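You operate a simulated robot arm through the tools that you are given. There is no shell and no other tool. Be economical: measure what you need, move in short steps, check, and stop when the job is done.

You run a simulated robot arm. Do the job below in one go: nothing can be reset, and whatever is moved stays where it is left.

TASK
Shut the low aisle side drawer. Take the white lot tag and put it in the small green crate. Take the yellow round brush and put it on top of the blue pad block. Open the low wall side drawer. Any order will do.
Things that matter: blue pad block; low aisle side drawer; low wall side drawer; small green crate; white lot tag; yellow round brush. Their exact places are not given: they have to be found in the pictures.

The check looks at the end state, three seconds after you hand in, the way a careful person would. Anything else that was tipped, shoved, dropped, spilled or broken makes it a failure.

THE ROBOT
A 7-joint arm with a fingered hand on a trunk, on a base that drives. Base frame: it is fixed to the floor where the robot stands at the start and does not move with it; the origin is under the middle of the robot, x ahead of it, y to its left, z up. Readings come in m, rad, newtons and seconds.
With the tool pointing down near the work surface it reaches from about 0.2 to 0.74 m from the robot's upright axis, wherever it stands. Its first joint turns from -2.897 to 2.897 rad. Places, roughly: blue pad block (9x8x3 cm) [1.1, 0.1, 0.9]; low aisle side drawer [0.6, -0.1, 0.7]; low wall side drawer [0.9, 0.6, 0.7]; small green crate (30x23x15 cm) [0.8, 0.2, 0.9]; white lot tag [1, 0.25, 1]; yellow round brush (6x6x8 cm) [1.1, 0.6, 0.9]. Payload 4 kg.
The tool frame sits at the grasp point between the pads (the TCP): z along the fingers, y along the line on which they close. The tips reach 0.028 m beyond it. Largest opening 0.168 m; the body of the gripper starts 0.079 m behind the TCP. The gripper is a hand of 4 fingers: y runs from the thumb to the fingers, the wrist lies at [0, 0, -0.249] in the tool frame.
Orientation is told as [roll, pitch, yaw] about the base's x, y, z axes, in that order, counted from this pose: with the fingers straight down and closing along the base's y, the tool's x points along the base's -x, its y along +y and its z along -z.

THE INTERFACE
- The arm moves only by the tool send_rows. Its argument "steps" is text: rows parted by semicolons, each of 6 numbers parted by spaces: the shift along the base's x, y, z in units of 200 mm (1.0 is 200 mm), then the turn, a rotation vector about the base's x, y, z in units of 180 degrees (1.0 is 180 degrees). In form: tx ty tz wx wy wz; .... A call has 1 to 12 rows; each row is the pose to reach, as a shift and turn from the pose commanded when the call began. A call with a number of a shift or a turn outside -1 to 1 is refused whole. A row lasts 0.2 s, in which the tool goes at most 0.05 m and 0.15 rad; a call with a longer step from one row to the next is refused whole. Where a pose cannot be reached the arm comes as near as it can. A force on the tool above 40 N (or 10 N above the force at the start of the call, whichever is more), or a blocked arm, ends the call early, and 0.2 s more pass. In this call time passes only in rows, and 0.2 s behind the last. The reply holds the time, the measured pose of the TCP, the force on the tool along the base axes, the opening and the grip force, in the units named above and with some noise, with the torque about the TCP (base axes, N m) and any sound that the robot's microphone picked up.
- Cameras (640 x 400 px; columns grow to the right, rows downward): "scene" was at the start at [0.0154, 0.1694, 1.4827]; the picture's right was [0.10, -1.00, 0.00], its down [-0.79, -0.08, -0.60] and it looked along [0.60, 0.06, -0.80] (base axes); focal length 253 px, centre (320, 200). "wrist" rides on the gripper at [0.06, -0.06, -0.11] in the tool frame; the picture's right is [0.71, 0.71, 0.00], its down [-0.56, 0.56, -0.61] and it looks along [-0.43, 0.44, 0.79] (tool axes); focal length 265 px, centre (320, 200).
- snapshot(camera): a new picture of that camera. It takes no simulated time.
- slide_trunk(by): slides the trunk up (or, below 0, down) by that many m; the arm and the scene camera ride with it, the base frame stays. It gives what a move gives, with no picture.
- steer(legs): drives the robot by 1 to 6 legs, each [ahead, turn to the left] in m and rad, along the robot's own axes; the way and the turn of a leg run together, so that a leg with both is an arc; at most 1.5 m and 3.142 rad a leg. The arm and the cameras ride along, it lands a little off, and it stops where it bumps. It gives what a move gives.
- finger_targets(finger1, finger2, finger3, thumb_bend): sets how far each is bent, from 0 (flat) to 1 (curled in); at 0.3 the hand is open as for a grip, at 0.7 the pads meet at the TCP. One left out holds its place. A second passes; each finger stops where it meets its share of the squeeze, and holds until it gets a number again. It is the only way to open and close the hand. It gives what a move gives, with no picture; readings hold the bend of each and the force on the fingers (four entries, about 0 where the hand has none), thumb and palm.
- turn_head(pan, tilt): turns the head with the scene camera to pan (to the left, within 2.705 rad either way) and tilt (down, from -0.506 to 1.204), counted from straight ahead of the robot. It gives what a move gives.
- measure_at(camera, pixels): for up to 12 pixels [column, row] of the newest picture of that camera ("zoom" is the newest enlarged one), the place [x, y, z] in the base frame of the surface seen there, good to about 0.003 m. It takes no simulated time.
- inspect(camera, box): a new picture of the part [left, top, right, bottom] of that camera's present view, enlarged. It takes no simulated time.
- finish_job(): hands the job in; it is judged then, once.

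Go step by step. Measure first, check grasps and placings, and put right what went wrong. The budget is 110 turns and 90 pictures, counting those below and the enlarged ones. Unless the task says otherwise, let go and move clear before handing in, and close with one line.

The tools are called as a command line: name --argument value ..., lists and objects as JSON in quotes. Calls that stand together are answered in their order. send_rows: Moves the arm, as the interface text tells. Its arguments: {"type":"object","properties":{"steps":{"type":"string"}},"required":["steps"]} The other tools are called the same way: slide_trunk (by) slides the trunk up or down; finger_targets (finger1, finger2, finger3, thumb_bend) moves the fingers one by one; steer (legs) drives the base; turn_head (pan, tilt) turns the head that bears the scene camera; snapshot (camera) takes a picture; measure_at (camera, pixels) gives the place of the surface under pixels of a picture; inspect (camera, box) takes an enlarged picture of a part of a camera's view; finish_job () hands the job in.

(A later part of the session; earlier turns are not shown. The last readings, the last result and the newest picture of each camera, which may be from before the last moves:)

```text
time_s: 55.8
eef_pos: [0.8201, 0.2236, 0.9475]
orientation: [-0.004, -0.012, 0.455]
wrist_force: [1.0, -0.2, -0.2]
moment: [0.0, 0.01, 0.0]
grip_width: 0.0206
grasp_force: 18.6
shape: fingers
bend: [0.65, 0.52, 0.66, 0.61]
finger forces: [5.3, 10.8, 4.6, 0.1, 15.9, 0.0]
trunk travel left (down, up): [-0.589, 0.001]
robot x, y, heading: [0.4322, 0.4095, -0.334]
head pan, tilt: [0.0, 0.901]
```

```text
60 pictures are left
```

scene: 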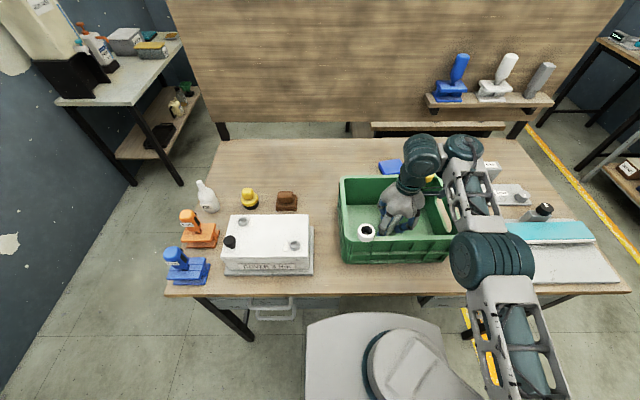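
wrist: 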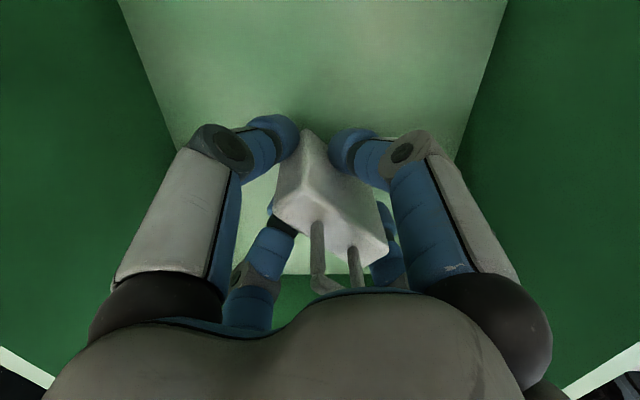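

No contact. Lower 1.2 cm more and let go a little.

send_rows --steps "0 0 -0.03 0 0 0; 0 0 -0.065 0 0 0"

finger_targets --finger1 0.48 --finger2 0.45 --finger3 0.48 --thumb_bend 0.45

snapshot --camera "wrist"

```text
time_s: 56.4
eef_pos: [0.8215, 0.2263, 0.9332]
orientation: [-0.004, -0.012, 0.463]
wrist_force: [0.3, -0.2, -1.0]
moment: [-0.03, -0.02, 0.01]
grip_width: 0.0208
grasp_force: 18.5
shape: fingers
bend: [0.65, 0.52, 0.66, 0.61]
finger forces: [5.3, 10.9, 4.6, 0.0, 15.8, 0.1]
trunk travel left (down, up): [-0.589, 0.001]
robot x, y, heading: [0.436, 0.4126, -0.338]
head pan, tilt: [0.0, 0.901]
```

```text
time_s: 57.4
eef_pos: [0.82, 0.2248, 0.935]
orientation: [-0.003, -0.012, 0.461]
wrist_force: [0.8, -0.2, 0.4]
moment: [-0.03, 0.01, 0.04]
grip_width: 0.0677
grasp_force: 0.0
shape: fingers
bend: [0.48, 0.45, 0.48, 0.45]
finger forces: [0.0, 0.0, 0.0, 0.0, 0.0, 0.0]
trunk travel left (down, up): [-0.589, 0.001]
robot x, y, heading: [0.4364, 0.4134, -0.336]
head pan, tilt: [0.0, 0.901]
```

```text
59 pictures are left
```

wrist: 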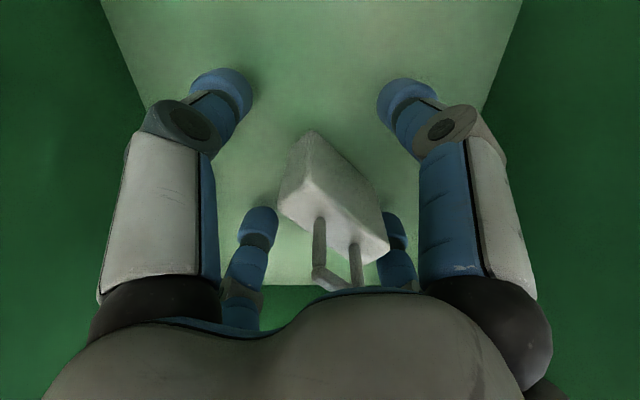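

The tag stands free on the crate floor. I rise straight up.

send_rows --steps "0 0 0.1 0 0 0; 0 0 0.25 0 0 0; 0 0 0.45 0 0 0; 0 0 0.65 0 0 0; 0 0 0.85 0 0 0; 0 0 1 0 0 0"

snapshot --camera "wrist"

snapshot --camera "scene"

```text
time_s: 58.8
eef_pos: [0.8208, 0.2231, 1.134]
orientation: [-0.003, -0.011, 0.457]
wrist_force: [0.3, 0.1, 1.2]
moment: [-0.02, 0.0, 0.0]
grip_width: 0.0676
grasp_force: 0.0
shape: fingers
bend: [0.48, 0.45, 0.48, 0.45]
finger forces: [0.0, 0.0, 0.1, 0.0, 0.0, 0.0]
trunk travel left (down, up): [-0.589, 0.001]
robot x, y, heading: [0.4346, 0.4126, -0.335]
head pan, tilt: [0.0, 0.901]
```

```text
58 pictures are left
```

wrist: 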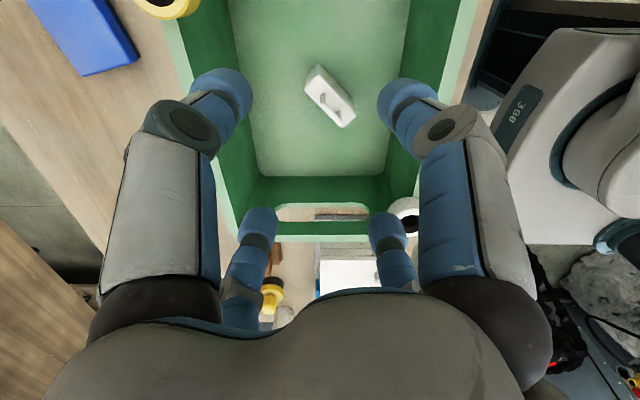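

```text
57 pictures are left
```

scene: 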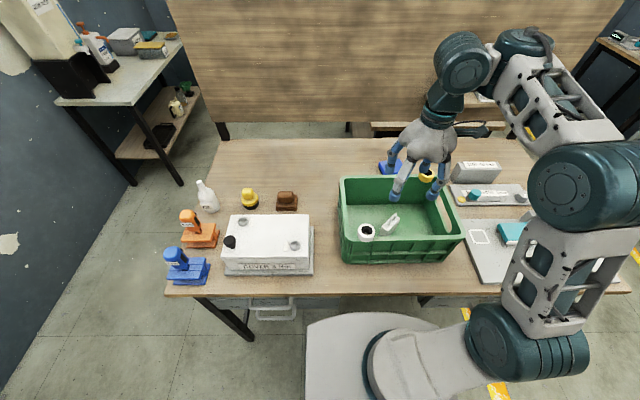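

Tag sits in the crate. Now the brush: I zoom in on it and measure its surroundings.

inspect --camera "scene" --box '[180, 160, 320, 260]'

measure_at --camera "zoom" --pixels '[[317, 130], [316, 165], [290, 195], [350, 195], [320, 220], [460, 160], [445, 200], [480, 240], [210, 250], [380, 245], [130, 100], [130, 210]]'

```text
4.00 times, centred on (250, 210) of scene
```

zoom: 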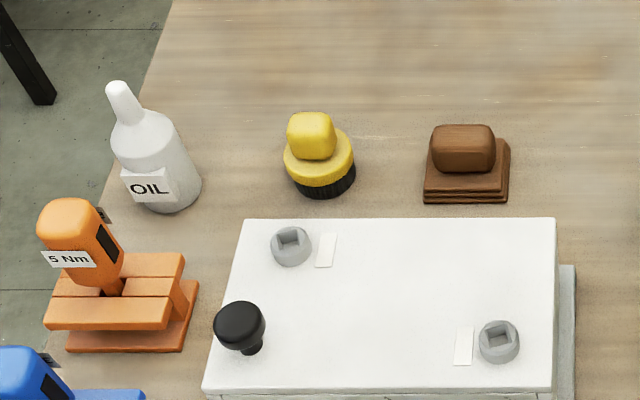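

```text
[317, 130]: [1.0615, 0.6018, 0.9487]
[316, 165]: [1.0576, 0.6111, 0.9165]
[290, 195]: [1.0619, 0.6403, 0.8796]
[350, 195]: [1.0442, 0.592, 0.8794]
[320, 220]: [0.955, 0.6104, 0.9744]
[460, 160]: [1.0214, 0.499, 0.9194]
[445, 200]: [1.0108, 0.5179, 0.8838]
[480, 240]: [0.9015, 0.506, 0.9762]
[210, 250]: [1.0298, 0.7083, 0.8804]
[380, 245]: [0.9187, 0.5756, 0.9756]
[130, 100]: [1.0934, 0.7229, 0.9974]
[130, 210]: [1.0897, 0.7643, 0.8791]
```

Brush centre is about (1.07, 0.60). I keep the 45° hand angle, which puts fingers between the neighbours, and move above it.

send_rows --steps "0.1 0.2 0.05 0 0 0; 0.2 0.4 0.1 0 0 0; 0.35 0.6 0.15 0 0 0; 0.5 0.8 0.2 0 0 0; 0.65 1 0.2 0 0 0"

send_rows --steps "0.12 0.18 0 0 0 0; 0.24 0.36 0 0 0 0; 0.36 0.54 0 0 0 0; 0.48 0.72 0 0 0 0; 0.59 0.88 0 0 0 0"

snapshot --camera "wrist"

```text
refused: row 3 steps farther than a row can; nothing moved
```

```text
time_s: 60.0
eef_pos: [0.9411, 0.4026, 1.1328]
orientation: [-0.004, -0.011, 0.458]
wrist_force: [-0.5, 0.0, 0.0]
moment: [0.02, 0.0, 0.0]
grip_width: 0.0678
grasp_force: 0.0
shape: fingers
bend: [0.48, 0.45, 0.48, 0.45]
finger forces: [0.0, 0.0, 0.1, 0.0, 0.0, 0.0]
trunk travel left (down, up): [-0.589, 0.001]
robot x, y, heading: [0.4345, 0.4111, -0.333]
head pan, tilt: [0.0, 0.901]
```

```text
55 pictures are left
```

wrist: 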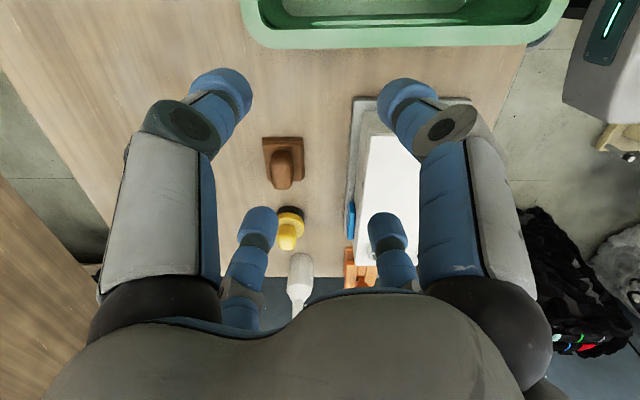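

First half refused, second ran: now at (0.941, 0.403). I go on to above the brush.

send_rows --steps "0.1 0.165 0.03 0 0 0; 0.2 0.33 0.06 0 0 0; 0.3 0.495 0.09 0 0 0; 0.41 0.66 0.12 0 0 0; 0.52 0.825 0.12 0 0 0; 0.62 0.99 0.12 0 0 0"

finger_targets --finger1 0.38 --finger2 0.38 --finger3 0.38 --thumb_bend 0.38

snapshot --camera "wrist"

```text
time_s: 61.4
eef_pos: [1.0621, 0.6001, 1.1612]
orientation: [-0.005, -0.01, 0.455]
wrist_force: [-0.6, 0.7, 0.6]
moment: [-0.04, -0.01, 0.01]
grip_width: 0.068
grasp_force: 0.0
shape: fingers
bend: [0.48, 0.45, 0.48, 0.45]
finger forces: [0.0, 0.0, 0.0, 0.1, 0.1, 0.0]
trunk travel left (down, up): [-0.589, 0.001]
robot x, y, heading: [0.4343, 0.4108, -0.337]
head pan, tilt: [0.0, 0.901]
```

```text
time_s: 62.4
eef_pos: [1.0616, 0.5986, 1.1616]
orientation: [-0.003, -0.011, 0.455]
wrist_force: [0.2, 0.8, 1.0]
moment: [-0.03, 0.0, -0.01]
grip_width: 0.0935
grasp_force: 0.0
shape: fingers
bend: [0.38, 0.38, 0.38, 0.38]
finger forces: [0.0, 0.0, 0.0, 0.0, 0.0, 0.1]
trunk travel left (down, up): [-0.589, 0.001]
robot x, y, heading: [0.4342, 0.4098, -0.334]
head pan, tilt: [0.0, 0.901]
```

```text
54 pictures are left
```

wrist: 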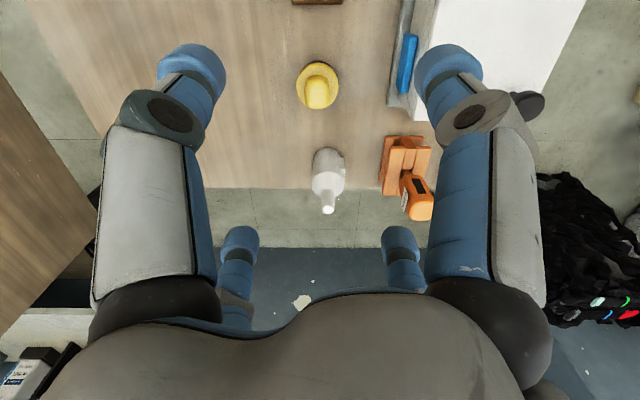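

inspect --camera "wrist" --box '[260, 20, 440, 220]'

measure_at --camera "wrist" --pixels '[[318, 72], [297, 85], [336, 82], [316, 104], [318, 95], [328, 155], [390, 90], [330, 205], [395, 145]]'

```text
2.00 times, centred on (350, 120) of wrist
```

zoom: 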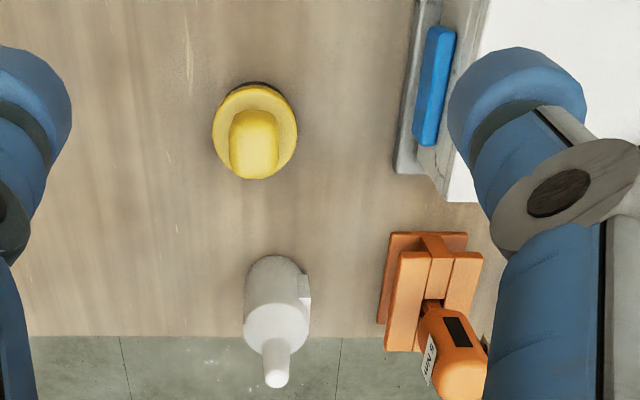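

```text
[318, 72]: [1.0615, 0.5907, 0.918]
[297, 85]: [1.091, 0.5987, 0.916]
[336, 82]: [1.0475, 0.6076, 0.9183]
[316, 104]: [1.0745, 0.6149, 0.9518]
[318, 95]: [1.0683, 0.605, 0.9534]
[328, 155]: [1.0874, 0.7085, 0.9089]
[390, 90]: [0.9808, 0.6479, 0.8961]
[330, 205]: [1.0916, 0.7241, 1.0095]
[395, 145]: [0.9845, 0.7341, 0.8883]
```

Brush centre (1.068, 0.602), flange top z 0.918. Descend in two steps.

send_rows --steps "0.033 0.015 -0.2 0 0 0; 0.033 0.015 -0.4 0 0 0; 0.033 0.015 -0.6 0 0 0; 0.033 0.015 -0.8 0 0 0; 0.033 0.015 -0.9 0 0 0"

snapshot --camera "wrist"

snapshot --camera "scene"

```text
time_s: 63.5
eef_pos: [1.0695, 0.5991, 0.9798]
orientation: [-0.003, -0.012, 0.456]
wrist_force: [0.8, 0.4, 0.4]
moment: [0.04, -0.01, -0.01]
grip_width: 0.0933
grasp_force: 0.1
shape: fingers
bend: [0.38, 0.38, 0.38, 0.38]
finger forces: [0.0, 0.0, 0.0, 0.0, 0.0, 0.1]
trunk travel left (down, up): [-0.589, 0.001]
robot x, y, heading: [0.4321, 0.4119, -0.335]
head pan, tilt: [0.0, 0.901]
```

```text
52 pictures are left
```

wrist: 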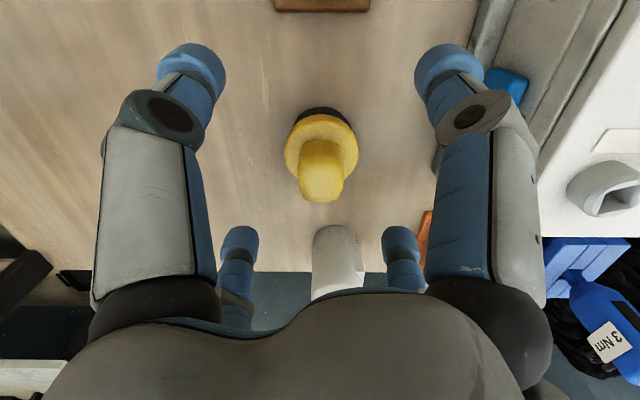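

```text
51 pictures are left
```

scene: 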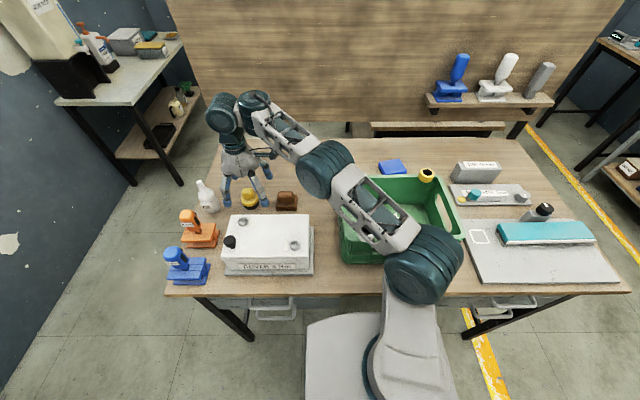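

All clear around the brush. Descend the last 6.6 cm and close.

send_rows --steps "-0.005 0.012 -0.12 0 0 0; -0.005 0.012 -0.24 0 0 0; -0.005 0.012 -0.33 0 0 0"

snapshot --camera "wrist"

```text
time_s: 64.3
eef_pos: [1.0681, 0.6031, 0.9132]
orientation: [-0.003, -0.011, 0.455]
wrist_force: [-0.3, 0.6, 0.6]
moment: [-0.05, 0.03, 0.02]
grip_width: 0.0937
grasp_force: 0.4
shape: fingers
bend: [0.38, 0.38, 0.38, 0.38]
finger forces: [0.7, 0.1, 0.0, 0.0, 0.0, 0.1]
trunk travel left (down, up): [-0.589, 0.001]
robot x, y, heading: [0.4323, 0.412, -0.335]
head pan, tilt: [0.0, 0.901]
```

```text
50 pictures are left
```

wrist: 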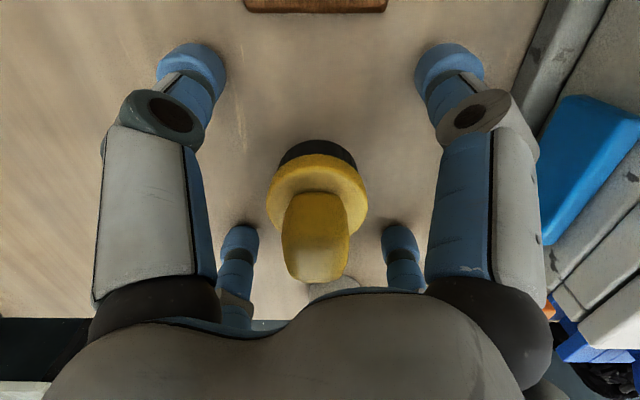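

Finger1 reads 0.7 N, perhaps a tip brushing the desk. I raise 5 mm and recheck, with a zoom on the bottle side.

send_rows --steps "0 0 0.025 0 0 0"

inspect --camera "scene" --box '[180, 80, 320, 240]'

```text
time_s: 64.8
eef_pos: [1.0683, 0.6026, 0.9185]
orientation: [-0.004, -0.009, 0.455]
wrist_force: [-0.1, 0.2, 0.0]
moment: [0.0, 0.02, 0.04]
grip_width: 0.0935
grasp_force: 0.1
shape: fingers
bend: [0.38, 0.38, 0.38, 0.38]
finger forces: [0.0, 0.0, 0.0, 0.0, 0.0, 0.0]
trunk travel left (down, up): [-0.589, 0.001]
robot x, y, heading: [0.4364, 0.411, -0.335]
head pan, tilt: [0.0, 0.901]
```

```text
2.50 times, centred on (250, 160) of scene
```

zoom: 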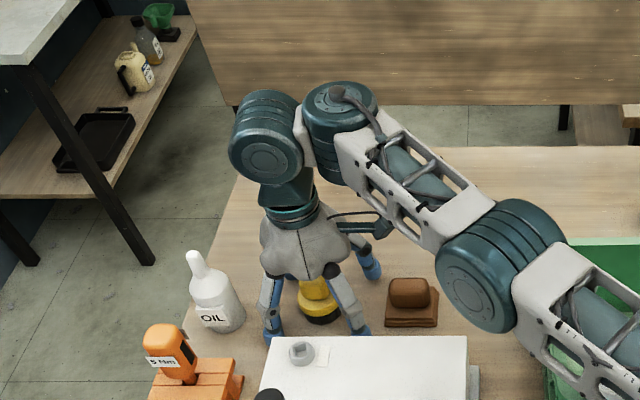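

Force gone, nothing touched. Close the hand.

finger_targets --finger1 0.7 --finger2 0.7 --finger3 0.7 --thumb_bend 0.7

snapshot --camera "wrist"

```text
time_s: 65.8
eef_pos: [1.0678, 0.6021, 0.9184]
orientation: [-0.003, -0.01, 0.456]
wrist_force: [-0.4, 0.3, 0.0]
moment: [-0.01, 0.0, -0.02]
grip_width: 0.0264
grasp_force: 21.5
shape: fingers
bend: [0.6, 0.58, 0.58, 0.61]
finger forces: [8.1, 9.9, 8.3, 0.0, 16.1, 0.0]
trunk travel left (down, up): [-0.589, 0.001]
robot x, y, heading: [0.434, 0.4095, -0.336]
head pan, tilt: [0.0, 0.901]
```

```text
48 pictures are left
```

wrist: 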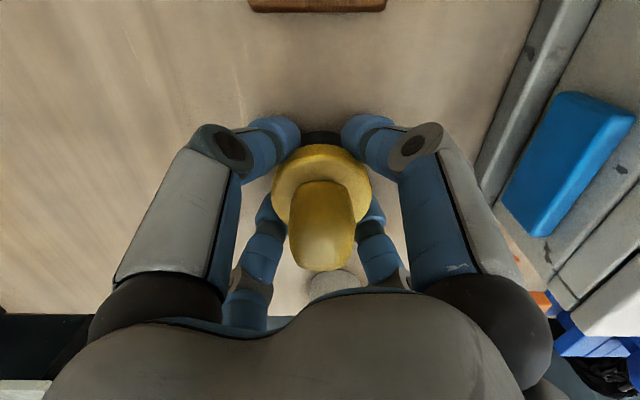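

Firm, even grip. Lift 0.19 m, and take a scene zoom of the blue block to measure it.

send_rows --steps "0 0 0.15 0 0 0; 0 0 0.35 0 0 0; 0 0 0.55 0 0 0; 0 0 0.75 0 0 0; 0 0 1 0 0 0"

inspect --camera "scene" --box '[340, 130, 460, 210]'

snapshot --camera "wrist"

```text
time_s: 67.0
eef_pos: [1.0631, 0.61, 1.1123]
orientation: [-0.008, -0.012, 0.463]
wrist_force: [0.6, 1.4, -0.6]
moment: [-0.15, -0.01, 0.01]
grip_width: 0.0259
grasp_force: 20.6
shape: fingers
bend: [0.6, 0.58, 0.58, 0.61]
finger forces: [7.8, 9.7, 8.2, 0.1, 16.2, 0.0]
trunk travel left (down, up): [-0.589, 0.001]
robot x, y, heading: [0.4337, 0.4134, -0.329]
head pan, tilt: [0.0, 0.901]
```

```text
5.00 times, centred on (400, 170) of scene
```

zoom: 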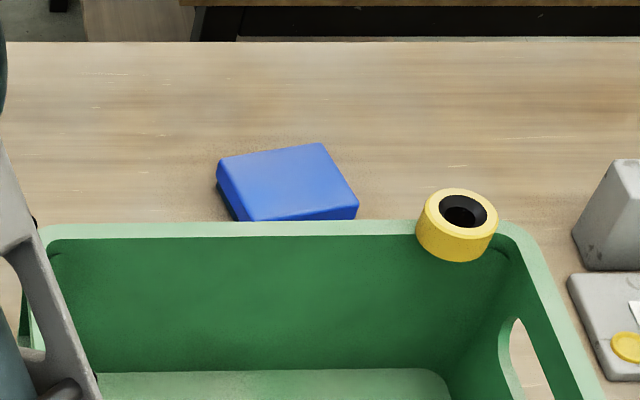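

```text
46 pictures are left
```

wrist: 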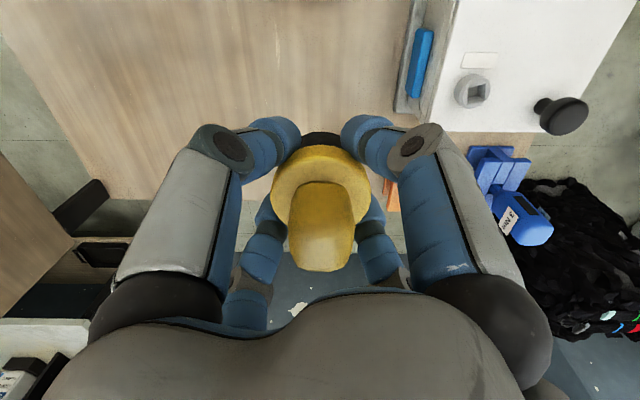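

measure_at --camera "zoom" --pixels '[[225, 165], [318, 148], [353, 205], [250, 217], [285, 182]]'

```text
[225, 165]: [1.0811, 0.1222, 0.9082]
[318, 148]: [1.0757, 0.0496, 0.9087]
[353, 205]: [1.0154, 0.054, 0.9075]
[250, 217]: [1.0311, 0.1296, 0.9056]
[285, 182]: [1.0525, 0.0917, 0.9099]
```

Block top centre about (1.048, 0.089), top z 0.909. I carry the brush across behind the crate in steps.

send_rows --steps "0 -0.2 0.05 0 0 0; 0 -0.4 0.1 0 0 0; 0 -0.6 0.1 0 0 0; 0 -0.8 0.1 0 0 0; 0 -1 0.1 0 0 0"

send_rows --steps "-0.01 -0.2 0 0 0 0; -0.02 -0.4 0 0 0 0; -0.03 -0.6 0 0 0 0; -0.04 -0.8 0 0 0 0; -0.05 -1 0 0 0 0"

snapshot --camera "scene"

```text
time_s: 68.2
eef_pos: [1.068, 0.4019, 1.1349]
orientation: [0.0, -0.01, 0.456]
wrist_force: [-0.2, -0.8, 0.1]
moment: [-0.01, -0.01, -0.02]
grip_width: 0.0261
grasp_force: 20.3
shape: fingers
bend: [0.6, 0.58, 0.58, 0.61]
finger forces: [7.8, 9.4, 8.3, 0.1, 16.1, 0.0]
trunk travel left (down, up): [-0.589, 0.001]
robot x, y, heading: [0.4331, 0.4121, -0.335]
head pan, tilt: [0.0, 0.901]
```

```text
time_s: 69.3
eef_pos: [1.0567, 0.1997, 1.1366]
orientation: [-0.004, -0.012, 0.456]
wrist_force: [0.5, 0.3, -0.4]
moment: [0.02, 0.02, -0.01]
grip_width: 0.0258
grasp_force: 20.8
shape: fingers
bend: [0.6, 0.58, 0.58, 0.61]
finger forces: [7.7, 9.5, 8.3, 0.1, 16.0, 0.1]
trunk travel left (down, up): [-0.589, 0.001]
robot x, y, heading: [0.4352, 0.4119, -0.333]
head pan, tilt: [0.0, 0.901]
```

```text
45 pictures are left
```

scene: 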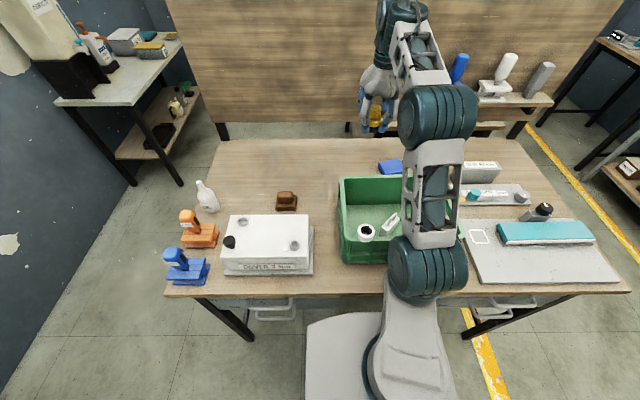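

Fine so far. I go the remaining way to above the block and take a wrist picture.

send_rows --steps "-0.01 -0.2 0 0 0 0; -0.025 -0.4 0 0 0 0; -0.04 -0.55 0 0 0 0"

snapshot --camera "wrist"

```text
time_s: 70.2
eef_pos: [1.0508, 0.0901, 1.1349]
orientation: [-0.001, -0.011, 0.455]
wrist_force: [-0.4, -0.6, -1.1]
moment: [-0.03, -0.03, 0.01]
grip_width: 0.026
grasp_force: 20.6
shape: fingers
bend: [0.6, 0.58, 0.58, 0.61]
finger forces: [7.7, 9.5, 8.2, 0.0, 16.0, 0.0]
trunk travel left (down, up): [-0.589, 0.001]
robot x, y, heading: [0.4338, 0.4116, -0.33]
head pan, tilt: [0.0, 0.901]
```

```text
44 pictures are left
```

wrist: 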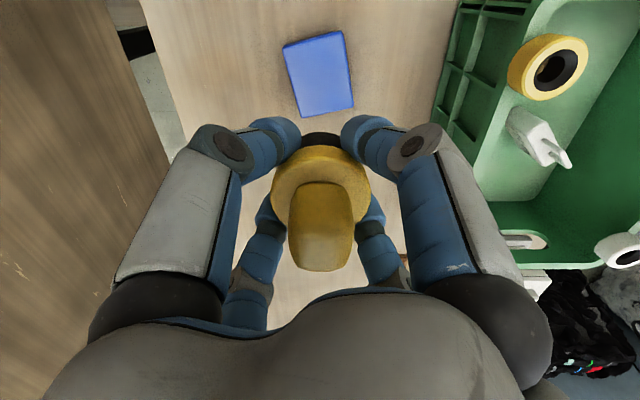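

measure_at --camera "wrist" --pixels '[[285, 48], [342, 34], [351, 104], [305, 114], [320, 75], [548, 65]]'

```text
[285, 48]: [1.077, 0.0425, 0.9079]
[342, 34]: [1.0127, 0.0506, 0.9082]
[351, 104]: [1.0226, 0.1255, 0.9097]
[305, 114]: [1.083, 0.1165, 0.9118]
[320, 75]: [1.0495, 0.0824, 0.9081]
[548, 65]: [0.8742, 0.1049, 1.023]
```

Block centre is (1.049, 0.084). Lower to TCP z about 0.952, i.e. brush 3 mm above the block.

send_rows --steps "-0.01 -0.03 -0.2 0 0 0; -0.01 -0.03 -0.4 0 0 0; -0.01 -0.03 -0.6 0 0 0; -0.01 -0.03 -0.75 0 0 0; -0.01 -0.03 -0.85 0 0 0; -0.01 -0.03 -0.91 0 0 0"

snapshot --camera "wrist"

snapshot --camera "scene"

```text
time_s: 71.5
eef_pos: [1.0479, 0.086, 0.9529]
orientation: [-0.001, -0.009, 0.454]
wrist_force: [-0.1, -0.4, -1.3]
moment: [0.0, 0.01, 0.01]
grip_width: 0.0255
grasp_force: 19.7
shape: fingers
bend: [0.6, 0.58, 0.58, 0.61]
finger forces: [7.7, 9.5, 8.0, 0.1, 15.6, 0.1]
trunk travel left (down, up): [-0.589, 0.001]
robot x, y, heading: [0.4356, 0.4152, -0.336]
head pan, tilt: [0.0, 0.901]
```

```text
43 pictures are left
```

wrist: 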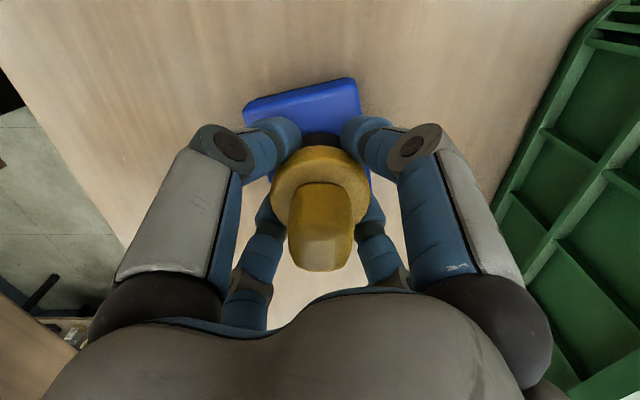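

```text
42 pictures are left
```

scene: 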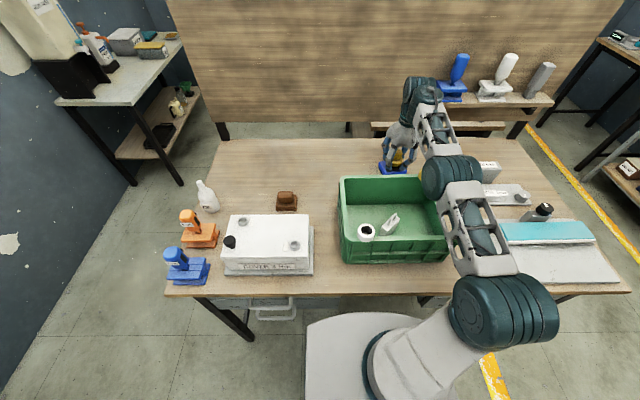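

Brush is over the block. I lower 3 mm more and release to a modest opening.

send_rows --steps "0 0 -0.015 0 0 0"

finger_targets --finger1 0.4 --finger2 0.4 --finger3 0.4 --thumb_bend 0.4

snapshot --camera "wrist"

```text
time_s: 72.0
eef_pos: [1.0483, 0.0861, 0.9516]
orientation: [-0.004, -0.011, 0.455]
wrist_force: [-0.1, 0.0, -1.8]
moment: [-0.01, -0.02, 0.0]
grip_width: 0.0254
grasp_force: 19.9
shape: fingers
bend: [0.6, 0.58, 0.58, 0.61]
finger forces: [7.7, 9.5, 8.1, 0.1, 15.5, 0.0]
trunk travel left (down, up): [-0.589, 0.001]
robot x, y, heading: [0.4319, 0.4128, -0.339]
head pan, tilt: [0.0, 0.901]
```

```text
time_s: 73.0
eef_pos: [1.0481, 0.0869, 0.9513]
orientation: [-0.001, -0.011, 0.455]
wrist_force: [-0.9, 0.2, 0.1]
moment: [-0.03, -0.01, 0.02]
grip_width: 0.0873
grasp_force: 0.1
shape: fingers
bend: [0.4, 0.4, 0.4, 0.4]
finger forces: [0.1, 0.0, 0.0, 0.0, 0.0, 0.1]
trunk travel left (down, up): [-0.589, 0.001]
robot x, y, heading: [0.4326, 0.413, -0.337]
head pan, tilt: [0.0, 0.901]
```

```text
41 pictures are left
```

wrist: 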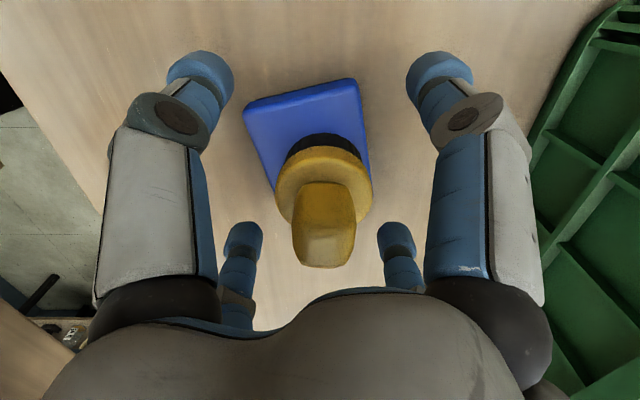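

The brush stands on the block. I rise straight up and look.

send_rows --steps "0 0 0.1 0 0 0; 0 0 0.25 0 0 0; 0 0 0.45 0 0 0; 0 0 0.65 0 0 0; 0 0 0.85 0 0 0; 0 0 1 0 0 0"

snapshot --camera "wrist"

snapshot --camera "scene"

```text
time_s: 74.3
eef_pos: [1.0481, 0.0881, 1.1508]
orientation: [-0.005, -0.012, 0.457]
wrist_force: [0.2, 0.7, 0.9]
moment: [-0.01, 0.03, 0.02]
grip_width: 0.0876
grasp_force: 0.0
shape: fingers
bend: [0.4, 0.4, 0.4, 0.4]
finger forces: [0.0, 0.0, 0.0, 0.0, 0.1, 0.0]
trunk travel left (down, up): [-0.589, 0.001]
robot x, y, heading: [0.4343, 0.4116, -0.339]
head pan, tilt: [0.0, 0.901]
```

```text
40 pictures are left
```

wrist: 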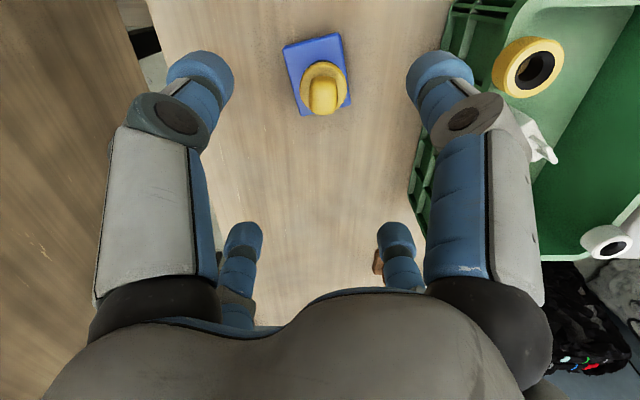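

```text
39 pictures are left
```

scene: 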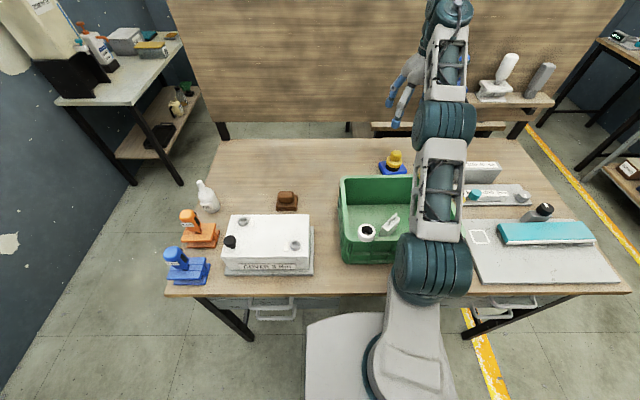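

Brush on the block, tag in the crate, rolls still in place. I draw the arm back over the crate, and look behind to the left before backing away.

send_rows --steps "0 0 0.2 0 0 0; -0.2 0.12 0.3 0 0 0; -0.4 0.24 0.35 0 0 0; -0.6 0.36 0.35 0 0 0; -0.8 0.48 0.35 0 0 0; -1 0.6 0.35 0 0 0"

turn_head --pan 2.5 --tilt 1.0

snapshot --camera "scene"

```text
refused: row 2 steps farther than a row can; nothing moved
```

```text
time_s: 76.6
eef_pos: [1.0466, 0.0865, 1.1503]
orientation: [-0.003, -0.012, 0.455]
wrist_force: [-0.3, -0.3, 0.0]
moment: [0.0, -0.02, 0.03]
grip_width: 0.0872
grasp_force: 0.1
shape: fingers
bend: [0.4, 0.4, 0.4, 0.4]
finger forces: [0.0, 0.0, 0.0, 0.0, 0.0, 0.1]
trunk travel left (down, up): [-0.589, 0.001]
robot x, y, heading: [0.4328, 0.41, -0.335]
head pan, tilt: [2.499, 1.0]
```

```text
38 pictures are left
```

scene: 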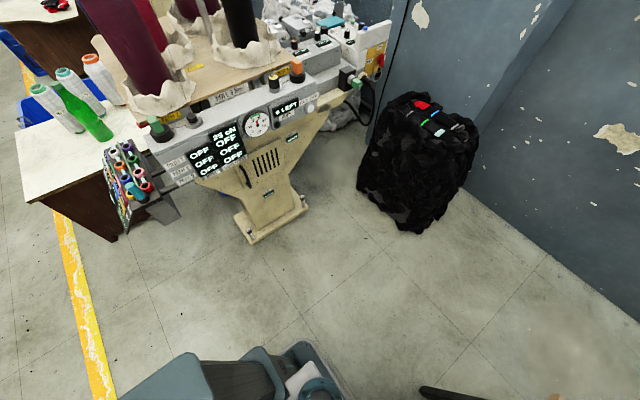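

measure_at --camera "scene" --pixels '[[250, 242], [305, 208], [150, 205], [180, 220], [270, 150], [310, 120], [370, 215], [420, 232], [470, 170]]'

send_rows --steps "0 0 0.2 0 0 0; -0.18 0.11 0.24 0 0 0; -0.36 0.22 0.24 0 0 0; -0.54 0.33 0.24 0 0 0; -0.72 0.44 0.24 0 0 0; -0.9 0.55 0.24 0 0 0; -1 0.64 0.24 0 0 0"

```text
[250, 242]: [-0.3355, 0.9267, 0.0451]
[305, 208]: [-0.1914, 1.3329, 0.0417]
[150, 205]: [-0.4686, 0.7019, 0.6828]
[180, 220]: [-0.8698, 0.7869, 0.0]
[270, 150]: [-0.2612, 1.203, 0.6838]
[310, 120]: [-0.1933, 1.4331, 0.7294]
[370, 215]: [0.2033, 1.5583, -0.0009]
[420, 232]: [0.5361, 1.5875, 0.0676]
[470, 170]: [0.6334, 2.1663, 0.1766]
```

```text
time_s: 78.2
eef_pos: [0.8446, 0.2131, 1.1992]
orientation: [-0.004, -0.012, 0.456]
wrist_force: [-0.2, 0.6, -0.1]
moment: [-0.01, -0.01, -0.03]
grip_width: 0.0872
grasp_force: 0.0
shape: fingers
bend: [0.4, 0.4, 0.4, 0.4]
finger forces: [0.0, 0.1, 0.1, 0.0, 0.0, 0.1]
out of reach, approached as far as the arm can: row 1
trunk travel left (down, up): [-0.589, 0.001]
robot x, y, heading: [0.4372, 0.413, -0.339]
head pan, tilt: [2.499, 1.0]
```

The way back is clear (nearest machine part ~0.45 m off). I back away 0.5 m, turn the head ahead and lower the trunk.

steer --legs '[[-0.5, 0]]'

turn_head --pan 0.25 --tilt 0.75

slide_trunk --by -0.35

snapshot --camera "scene"

```text
time_s: 81.2
eef_pos: [0.3693, 0.3806, 1.1996]
orientation: [-0.004, -0.012, 0.469]
wrist_force: [0.4, -0.8, -0.6]
moment: [-0.01, 0.01, 0.0]
grip_width: 0.0874
grasp_force: 0.1
shape: fingers
bend: [0.4, 0.4, 0.4, 0.4]
finger forces: [0.0, 0.0, 0.0, 0.1, 0.1, 0.1]
trunk travel left (down, up): [-0.589, 0.001]
robot x, y, heading: [-0.0419, 0.5747, -0.325]
head pan, tilt: [2.499, 1.0]
```

```text
time_s: 83.3
eef_pos: [0.3699, 0.3814, 1.2009]
orientation: [-0.004, -0.011, 0.471]
wrist_force: [1.3, 0.1, 0.5]
moment: [-0.01, 0.01, -0.02]
grip_width: 0.0874
grasp_force: 0.0
shape: fingers
bend: [0.4, 0.4, 0.4, 0.4]
finger forces: [0.1, 0.1, 0.0, 0.0, 0.0, 0.0]
trunk travel left (down, up): [-0.589, 0.001]
robot x, y, heading: [-0.0413, 0.5722, -0.319]
head pan, tilt: [0.25, 0.75]
```

```text
time_s: 86.7
eef_pos: [0.3699, 0.3798, 0.8506]
orientation: [-0.003, -0.012, 0.469]
wrist_force: [-0.4, 0.2, -0.5]
moment: [0.02, -0.01, -0.01]
grip_width: 0.0874
grasp_force: 0.1
shape: fingers
bend: [0.4, 0.4, 0.4, 0.4]
finger forces: [0.0, 0.0, 0.0, 0.0, 0.0, 0.0]
trunk travel left (down, up): [-0.239, 0.351]
robot x, y, heading: [-0.0445, 0.5771, -0.322]
head pan, tilt: [0.25, 0.75]
```

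```text
37 pictures are left
```

scene: 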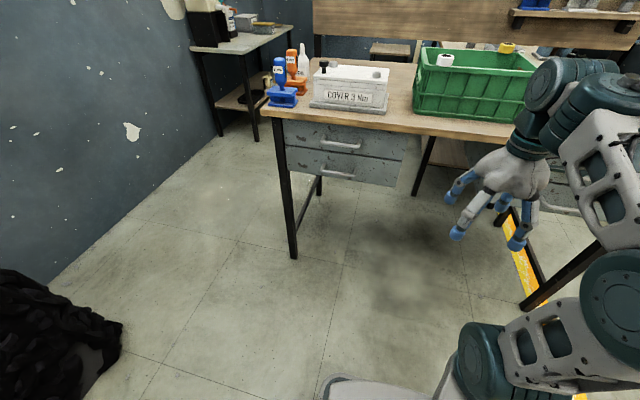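

inspect --camera "scene" --box '[270, 110, 430, 210]'

measure_at --camera "zoom" --pixels '[[200, 237], [270, 255], [335, 265], [205, 228], [270, 262], [270, 245], [330, 255], [270, 135], [100, 210], [480, 280], [480, 220]]'

```text
4.00 times, centred on (350, 160) of scene
```

zoom: 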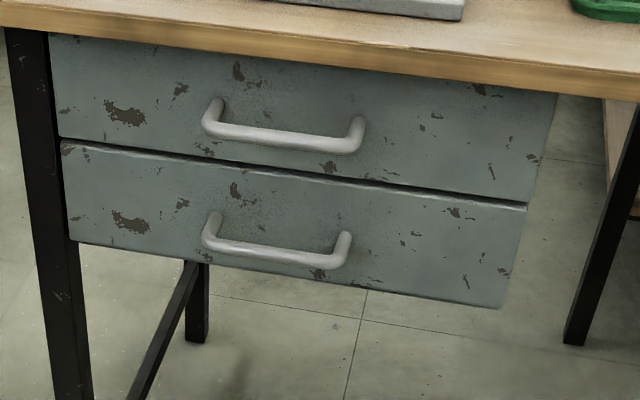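

```text
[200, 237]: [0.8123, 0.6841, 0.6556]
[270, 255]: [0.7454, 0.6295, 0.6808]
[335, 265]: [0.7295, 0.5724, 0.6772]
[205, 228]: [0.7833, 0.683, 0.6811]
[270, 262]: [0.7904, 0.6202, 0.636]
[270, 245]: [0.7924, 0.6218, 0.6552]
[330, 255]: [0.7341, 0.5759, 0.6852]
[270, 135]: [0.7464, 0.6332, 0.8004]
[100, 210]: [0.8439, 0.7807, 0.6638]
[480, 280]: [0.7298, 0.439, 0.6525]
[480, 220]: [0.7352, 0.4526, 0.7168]
```

Handle bar centre is at about (0.749, 0.627, 0.680). I first turn the hand so its thumb–finger2 line will be vertical, and shift left.

send_rows --steps "0 0.14 0 0 0 0.041; 0 0.28 0 0 0 0.082; 0 0.42 0 0 0 0.123; 0 0.56 0 0 0 0.164; 0 0.7 0 0 0 0.205; 0 0.85 0 0 0 0.245"

finger_targets --finger1 0.28 --finger2 0.42 --finger3 0.28 --thumb_bend 0.42

```text
time_s: 88.1
eef_pos: [0.3715, 0.5498, 0.8496]
orientation: [-0.004, -0.012, 1.24]
wrist_force: [-0.5, -0.2, 0.1]
moment: [0.02, -0.02, 0.02]
grip_width: 0.0875
grasp_force: 0.1
shape: fingers
bend: [0.4, 0.4, 0.4, 0.4]
finger forces: [0.1, 0.0, 0.1, 0.0, 0.0, 0.0]
trunk travel left (down, up): [-0.239, 0.351]
robot x, y, heading: [-0.0424, 0.5734, -0.327]
head pan, tilt: [0.25, 0.75]
```

```text
time_s: 89.1
eef_pos: [0.3713, 0.5492, 0.8502]
orientation: [-0.003, -0.013, 1.239]
wrist_force: [-0.5, 0.3, 0.1]
moment: [0.01, 0.03, 0.02]
grip_width: 0.1033
grasp_force: 0.0
shape: fingers
bend: [0.28, 0.42, 0.28, 0.42]
finger forces: [0.1, 0.0, 0.0, 0.0, 0.1, 0.0]
trunk travel left (down, up): [-0.239, 0.351]
robot x, y, heading: [-0.0425, 0.5728, -0.324]
head pan, tilt: [0.25, 0.75]
```

Now pitch the tool to horizontal, pointing into the desk, while moving ahead and down.

send_rows --steps "0.079 0.046 -0.062 -0.0135 -0.0394 0; 0.158 0.092 -0.125 -0.027 -0.0788 0; 0.237 0.137 -0.187 -0.0406 -0.118 0; 0.317 0.183 -0.25 -0.0542 -0.158 0; 0.396 0.229 -0.312 -0.0677 -0.197 0; 0.475 0.275 -0.375 -0.0812 -0.2365 0; 0.554 0.321 -0.437 -0.0948 -0.276 0; 0.633 0.367 -0.5 -0.108 -0.315 0; 0.712 0.412 -0.562 -0.122 -0.355 0; 0.792 0.458 -0.625 -0.135 -0.394 0; 0.871 0.504 -0.687 -0.149 -0.434 0; 0.95 0.55 -0.75 -0.1625 -0.473 0"

snapshot --camera "scene"

snapshot --camera "wrist"

```text
time_s: 91.7
eef_pos: [0.5604, 0.6613, 0.6999]
orientation: [-1.577, 0.0, 1.255]
wrist_force: [0.2, -1.0, -0.2]
moment: [0.02, 0.02, 0.03]
grip_width: 0.103
grasp_force: 0.0
shape: fingers
bend: [0.28, 0.42, 0.28, 0.42]
finger forces: [0.1, 0.1, 0.1, 0.0, 0.0, 0.0]
out of reach, approached as far as the arm can: row 1, 2, 3, 4, 5, 7
trunk travel left (down, up): [-0.239, 0.351]
robot x, y, heading: [-0.0424, 0.5762, -0.321]
head pan, tilt: [0.25, 0.75]
```

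```text
35 pictures are left
```

scene: 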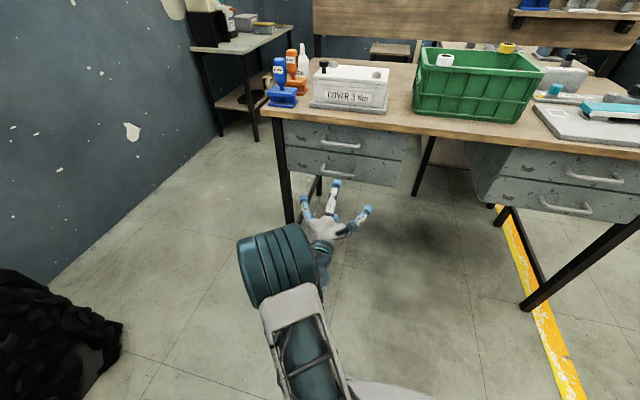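

```text
34 pictures are left
```

wrist: 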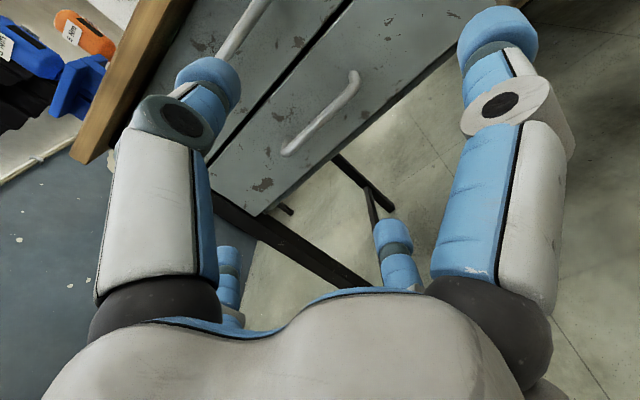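

The hand faces the drawer. I measure the handle from the wrist camera.

measure_at --camera "wrist" --pixels '[[290, 148], [320, 117], [352, 85], [335, 103], [305, 132], [300, 170], [230, 60]]'

```text
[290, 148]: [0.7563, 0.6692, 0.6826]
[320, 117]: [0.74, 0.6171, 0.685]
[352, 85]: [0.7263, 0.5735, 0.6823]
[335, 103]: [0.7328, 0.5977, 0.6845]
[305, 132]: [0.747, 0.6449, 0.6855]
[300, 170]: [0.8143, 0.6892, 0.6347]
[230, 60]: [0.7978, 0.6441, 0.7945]
```

I advance so that the bar comes between thumb and finger2, aligning height first.

send_rows --steps "0.15 -0.01 -0.035 0 0 -0.005; 0.3 -0.022 -0.065 0 0 -0.005; 0.437 -0.036 -0.095 0 0 -0.005; 0.54 -0.071 -0.095 0 0 -0.005; 0.64 -0.105 -0.095 0 0 -0.005; 0.74 -0.139 -0.095 0 0 -0.005; 0.84 -0.174 -0.095 0 0 -0.005; 0.93 -0.206 -0.095 0 0 -0.005"

snapshot --camera "wrist"

inspect --camera "scene" --box '[250, 110, 430, 230]'

```text
time_s: 93.5
eef_pos: [0.7471, 0.6202, 0.6807]
orientation: [-1.575, 0.0, 1.235]
wrist_force: [-0.2, 0.0, 0.4]
moment: [0.02, -0.01, 0.0]
grip_width: 0.1035
grasp_force: 0.0
shape: fingers
bend: [0.28, 0.42, 0.28, 0.42]
finger forces: [0.0, 0.0, 0.1, 0.0, 0.0, 0.1]
trunk travel left (down, up): [-0.239, 0.351]
robot x, y, heading: [-0.0439, 0.5726, -0.323]
head pan, tilt: [0.25, 0.75]
```

```text
33 pictures are left
```

wrist: 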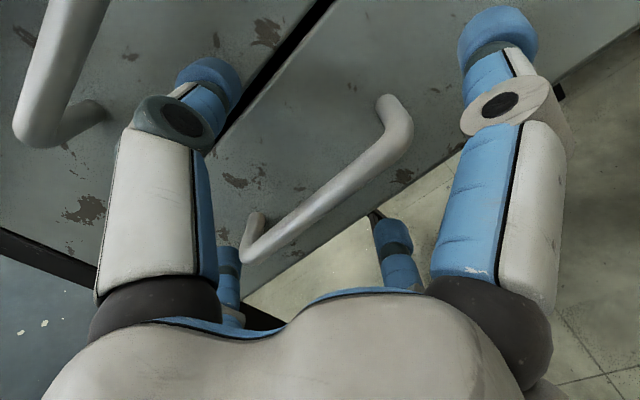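

```text
3.33 times, centred on (340, 170) of scene
```

zoom: 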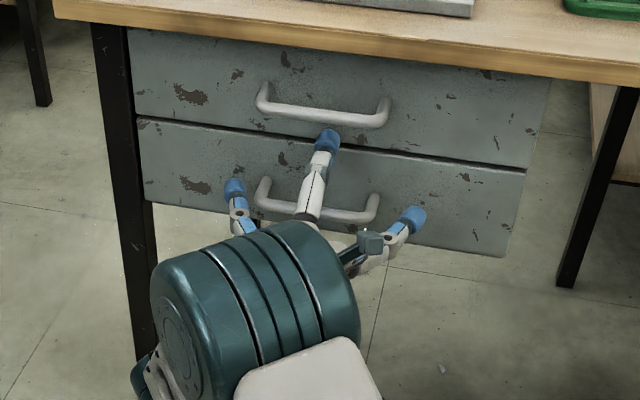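

Side fingers straddle the handle, thumb above, finger2 below. Close thumb and finger2 on the bar.

finger_targets --finger2 0.72 --thumb_bend 0.72

snapshot --camera "wrist"

```text
time_s: 94.5
eef_pos: [0.7462, 0.6216, 0.6811]
orientation: [-1.573, -0.001, 1.235]
wrist_force: [-0.4, -0.1, -0.1]
moment: [-0.03, 0.01, 0.02]
grip_width: 0.0813
grasp_force: 0.0
shape: fingers
bend: [0.28, 0.71, 0.28, 0.71]
finger forces: [0.0, 0.0, 0.0, 0.0, 0.0, 0.1]
trunk travel left (down, up): [-0.239, 0.351]
robot x, y, heading: [-0.045, 0.5729, -0.323]
head pan, tilt: [0.25, 0.75]
```

```text
31 pictures are left
```

wrist: 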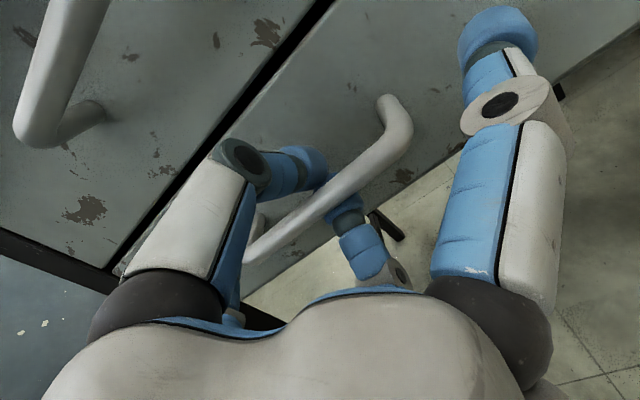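

Thumb and finger2 meet behind the bar, a hook grip. I pull along the drawer axis.

send_rows --steps "-0.095 0.0325 0 0 0 0; -0.19 0.065 0 0 0 0; -0.285 0.0975 0 0 0 0; -0.38 0.13 0 0 0 0; -0.475 0.1625 0 0 0 0; -0.57 0.195 0 0 0 0; -0.665 0.2275 0 0 0 0; -0.76 0.26 0 0 0 0; -0.855 0.2925 0 0 0 0; -0.95 0.325 0 0 0 0"

snapshot --camera "scene"

```text
time_s: 96.7
eef_pos: [0.5551, 0.6867, 0.6803]
orientation: [-1.573, 0.001, 1.237]
wrist_force: [-0.5, -0.2, -1.0]
moment: [0.02, 0.03, 0.05]
grip_width: 0.0814
grasp_force: 0.0
shape: fingers
bend: [0.28, 0.71, 0.28, 0.71]
finger forces: [0.0, 0.0, 0.0, 0.1, 0.0, 0.0]
trunk travel left (down, up): [-0.239, 0.351]
robot x, y, heading: [-0.0414, 0.5674, -0.319]
head pan, tilt: [0.25, 0.75]
```

```text
30 pictures are left
```

scene: 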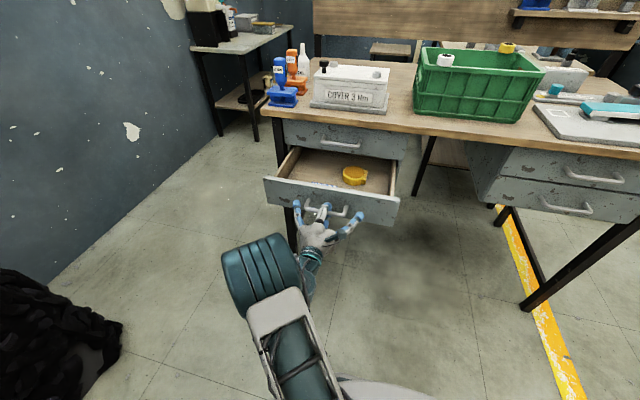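

The drawer is out by about 0.18 m. Let go and back the hand off.

finger_targets --finger2 0.4 --thumb_bend 0.4

send_rows --steps "-0.095 0.0325 0 0 0 0; -0.19 0.065 0 0 0 0; -0.285 0.0975 0 0 0 0; -0.38 0.13 0 0 0 0; -0.475 0.1625 0 0 0 0"

inspect --camera "scene" --box '[220, 90, 440, 260]'

```text
time_s: 97.7
eef_pos: [0.5552, 0.6845, 0.681]
orientation: [-1.574, 0.0, 1.236]
wrist_force: [-0.9, 0.9, -0.7]
moment: [0.02, 0.02, 0.03]
grip_width: 0.1056
grasp_force: 0.1
shape: fingers
bend: [0.28, 0.4, 0.28, 0.4]
finger forces: [0.1, 0.0, 0.0, 0.1, 0.1, 0.1]
trunk travel left (down, up): [-0.239, 0.351]
robot x, y, heading: [-0.0397, 0.576, -0.319]
head pan, tilt: [0.25, 0.75]
```

```text
time_s: 99.1
eef_pos: [0.4841, 0.6734, 0.6703]
orientation: [-1.561, 0.007, 1.14]
wrist_force: [-0.7, 1.3, -2.3]
moment: [0.0, 0.0, -0.11]
grip_width: 0.1058
grasp_force: 0.1
shape: fingers
bend: [0.28, 0.4, 0.28, 0.4]
finger forces: [0.0, 0.0, 0.2, 0.0, 0.1, 0.0]
trunk travel left (down, up): [-0.239, 0.351]
robot x, y, heading: [-0.0431, 0.5712, -0.325]
head pan, tilt: [0.25, 0.75]
stopped in row 5: the arm was blocked; the commanded pose is now the measured one
```

```text
2.35 times, centred on (330, 175) of scene
```

zoom: 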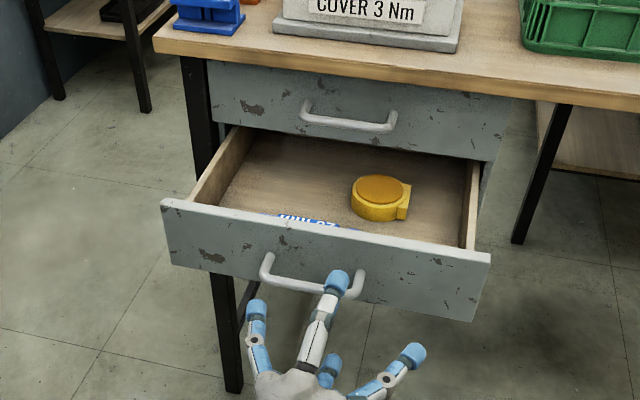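

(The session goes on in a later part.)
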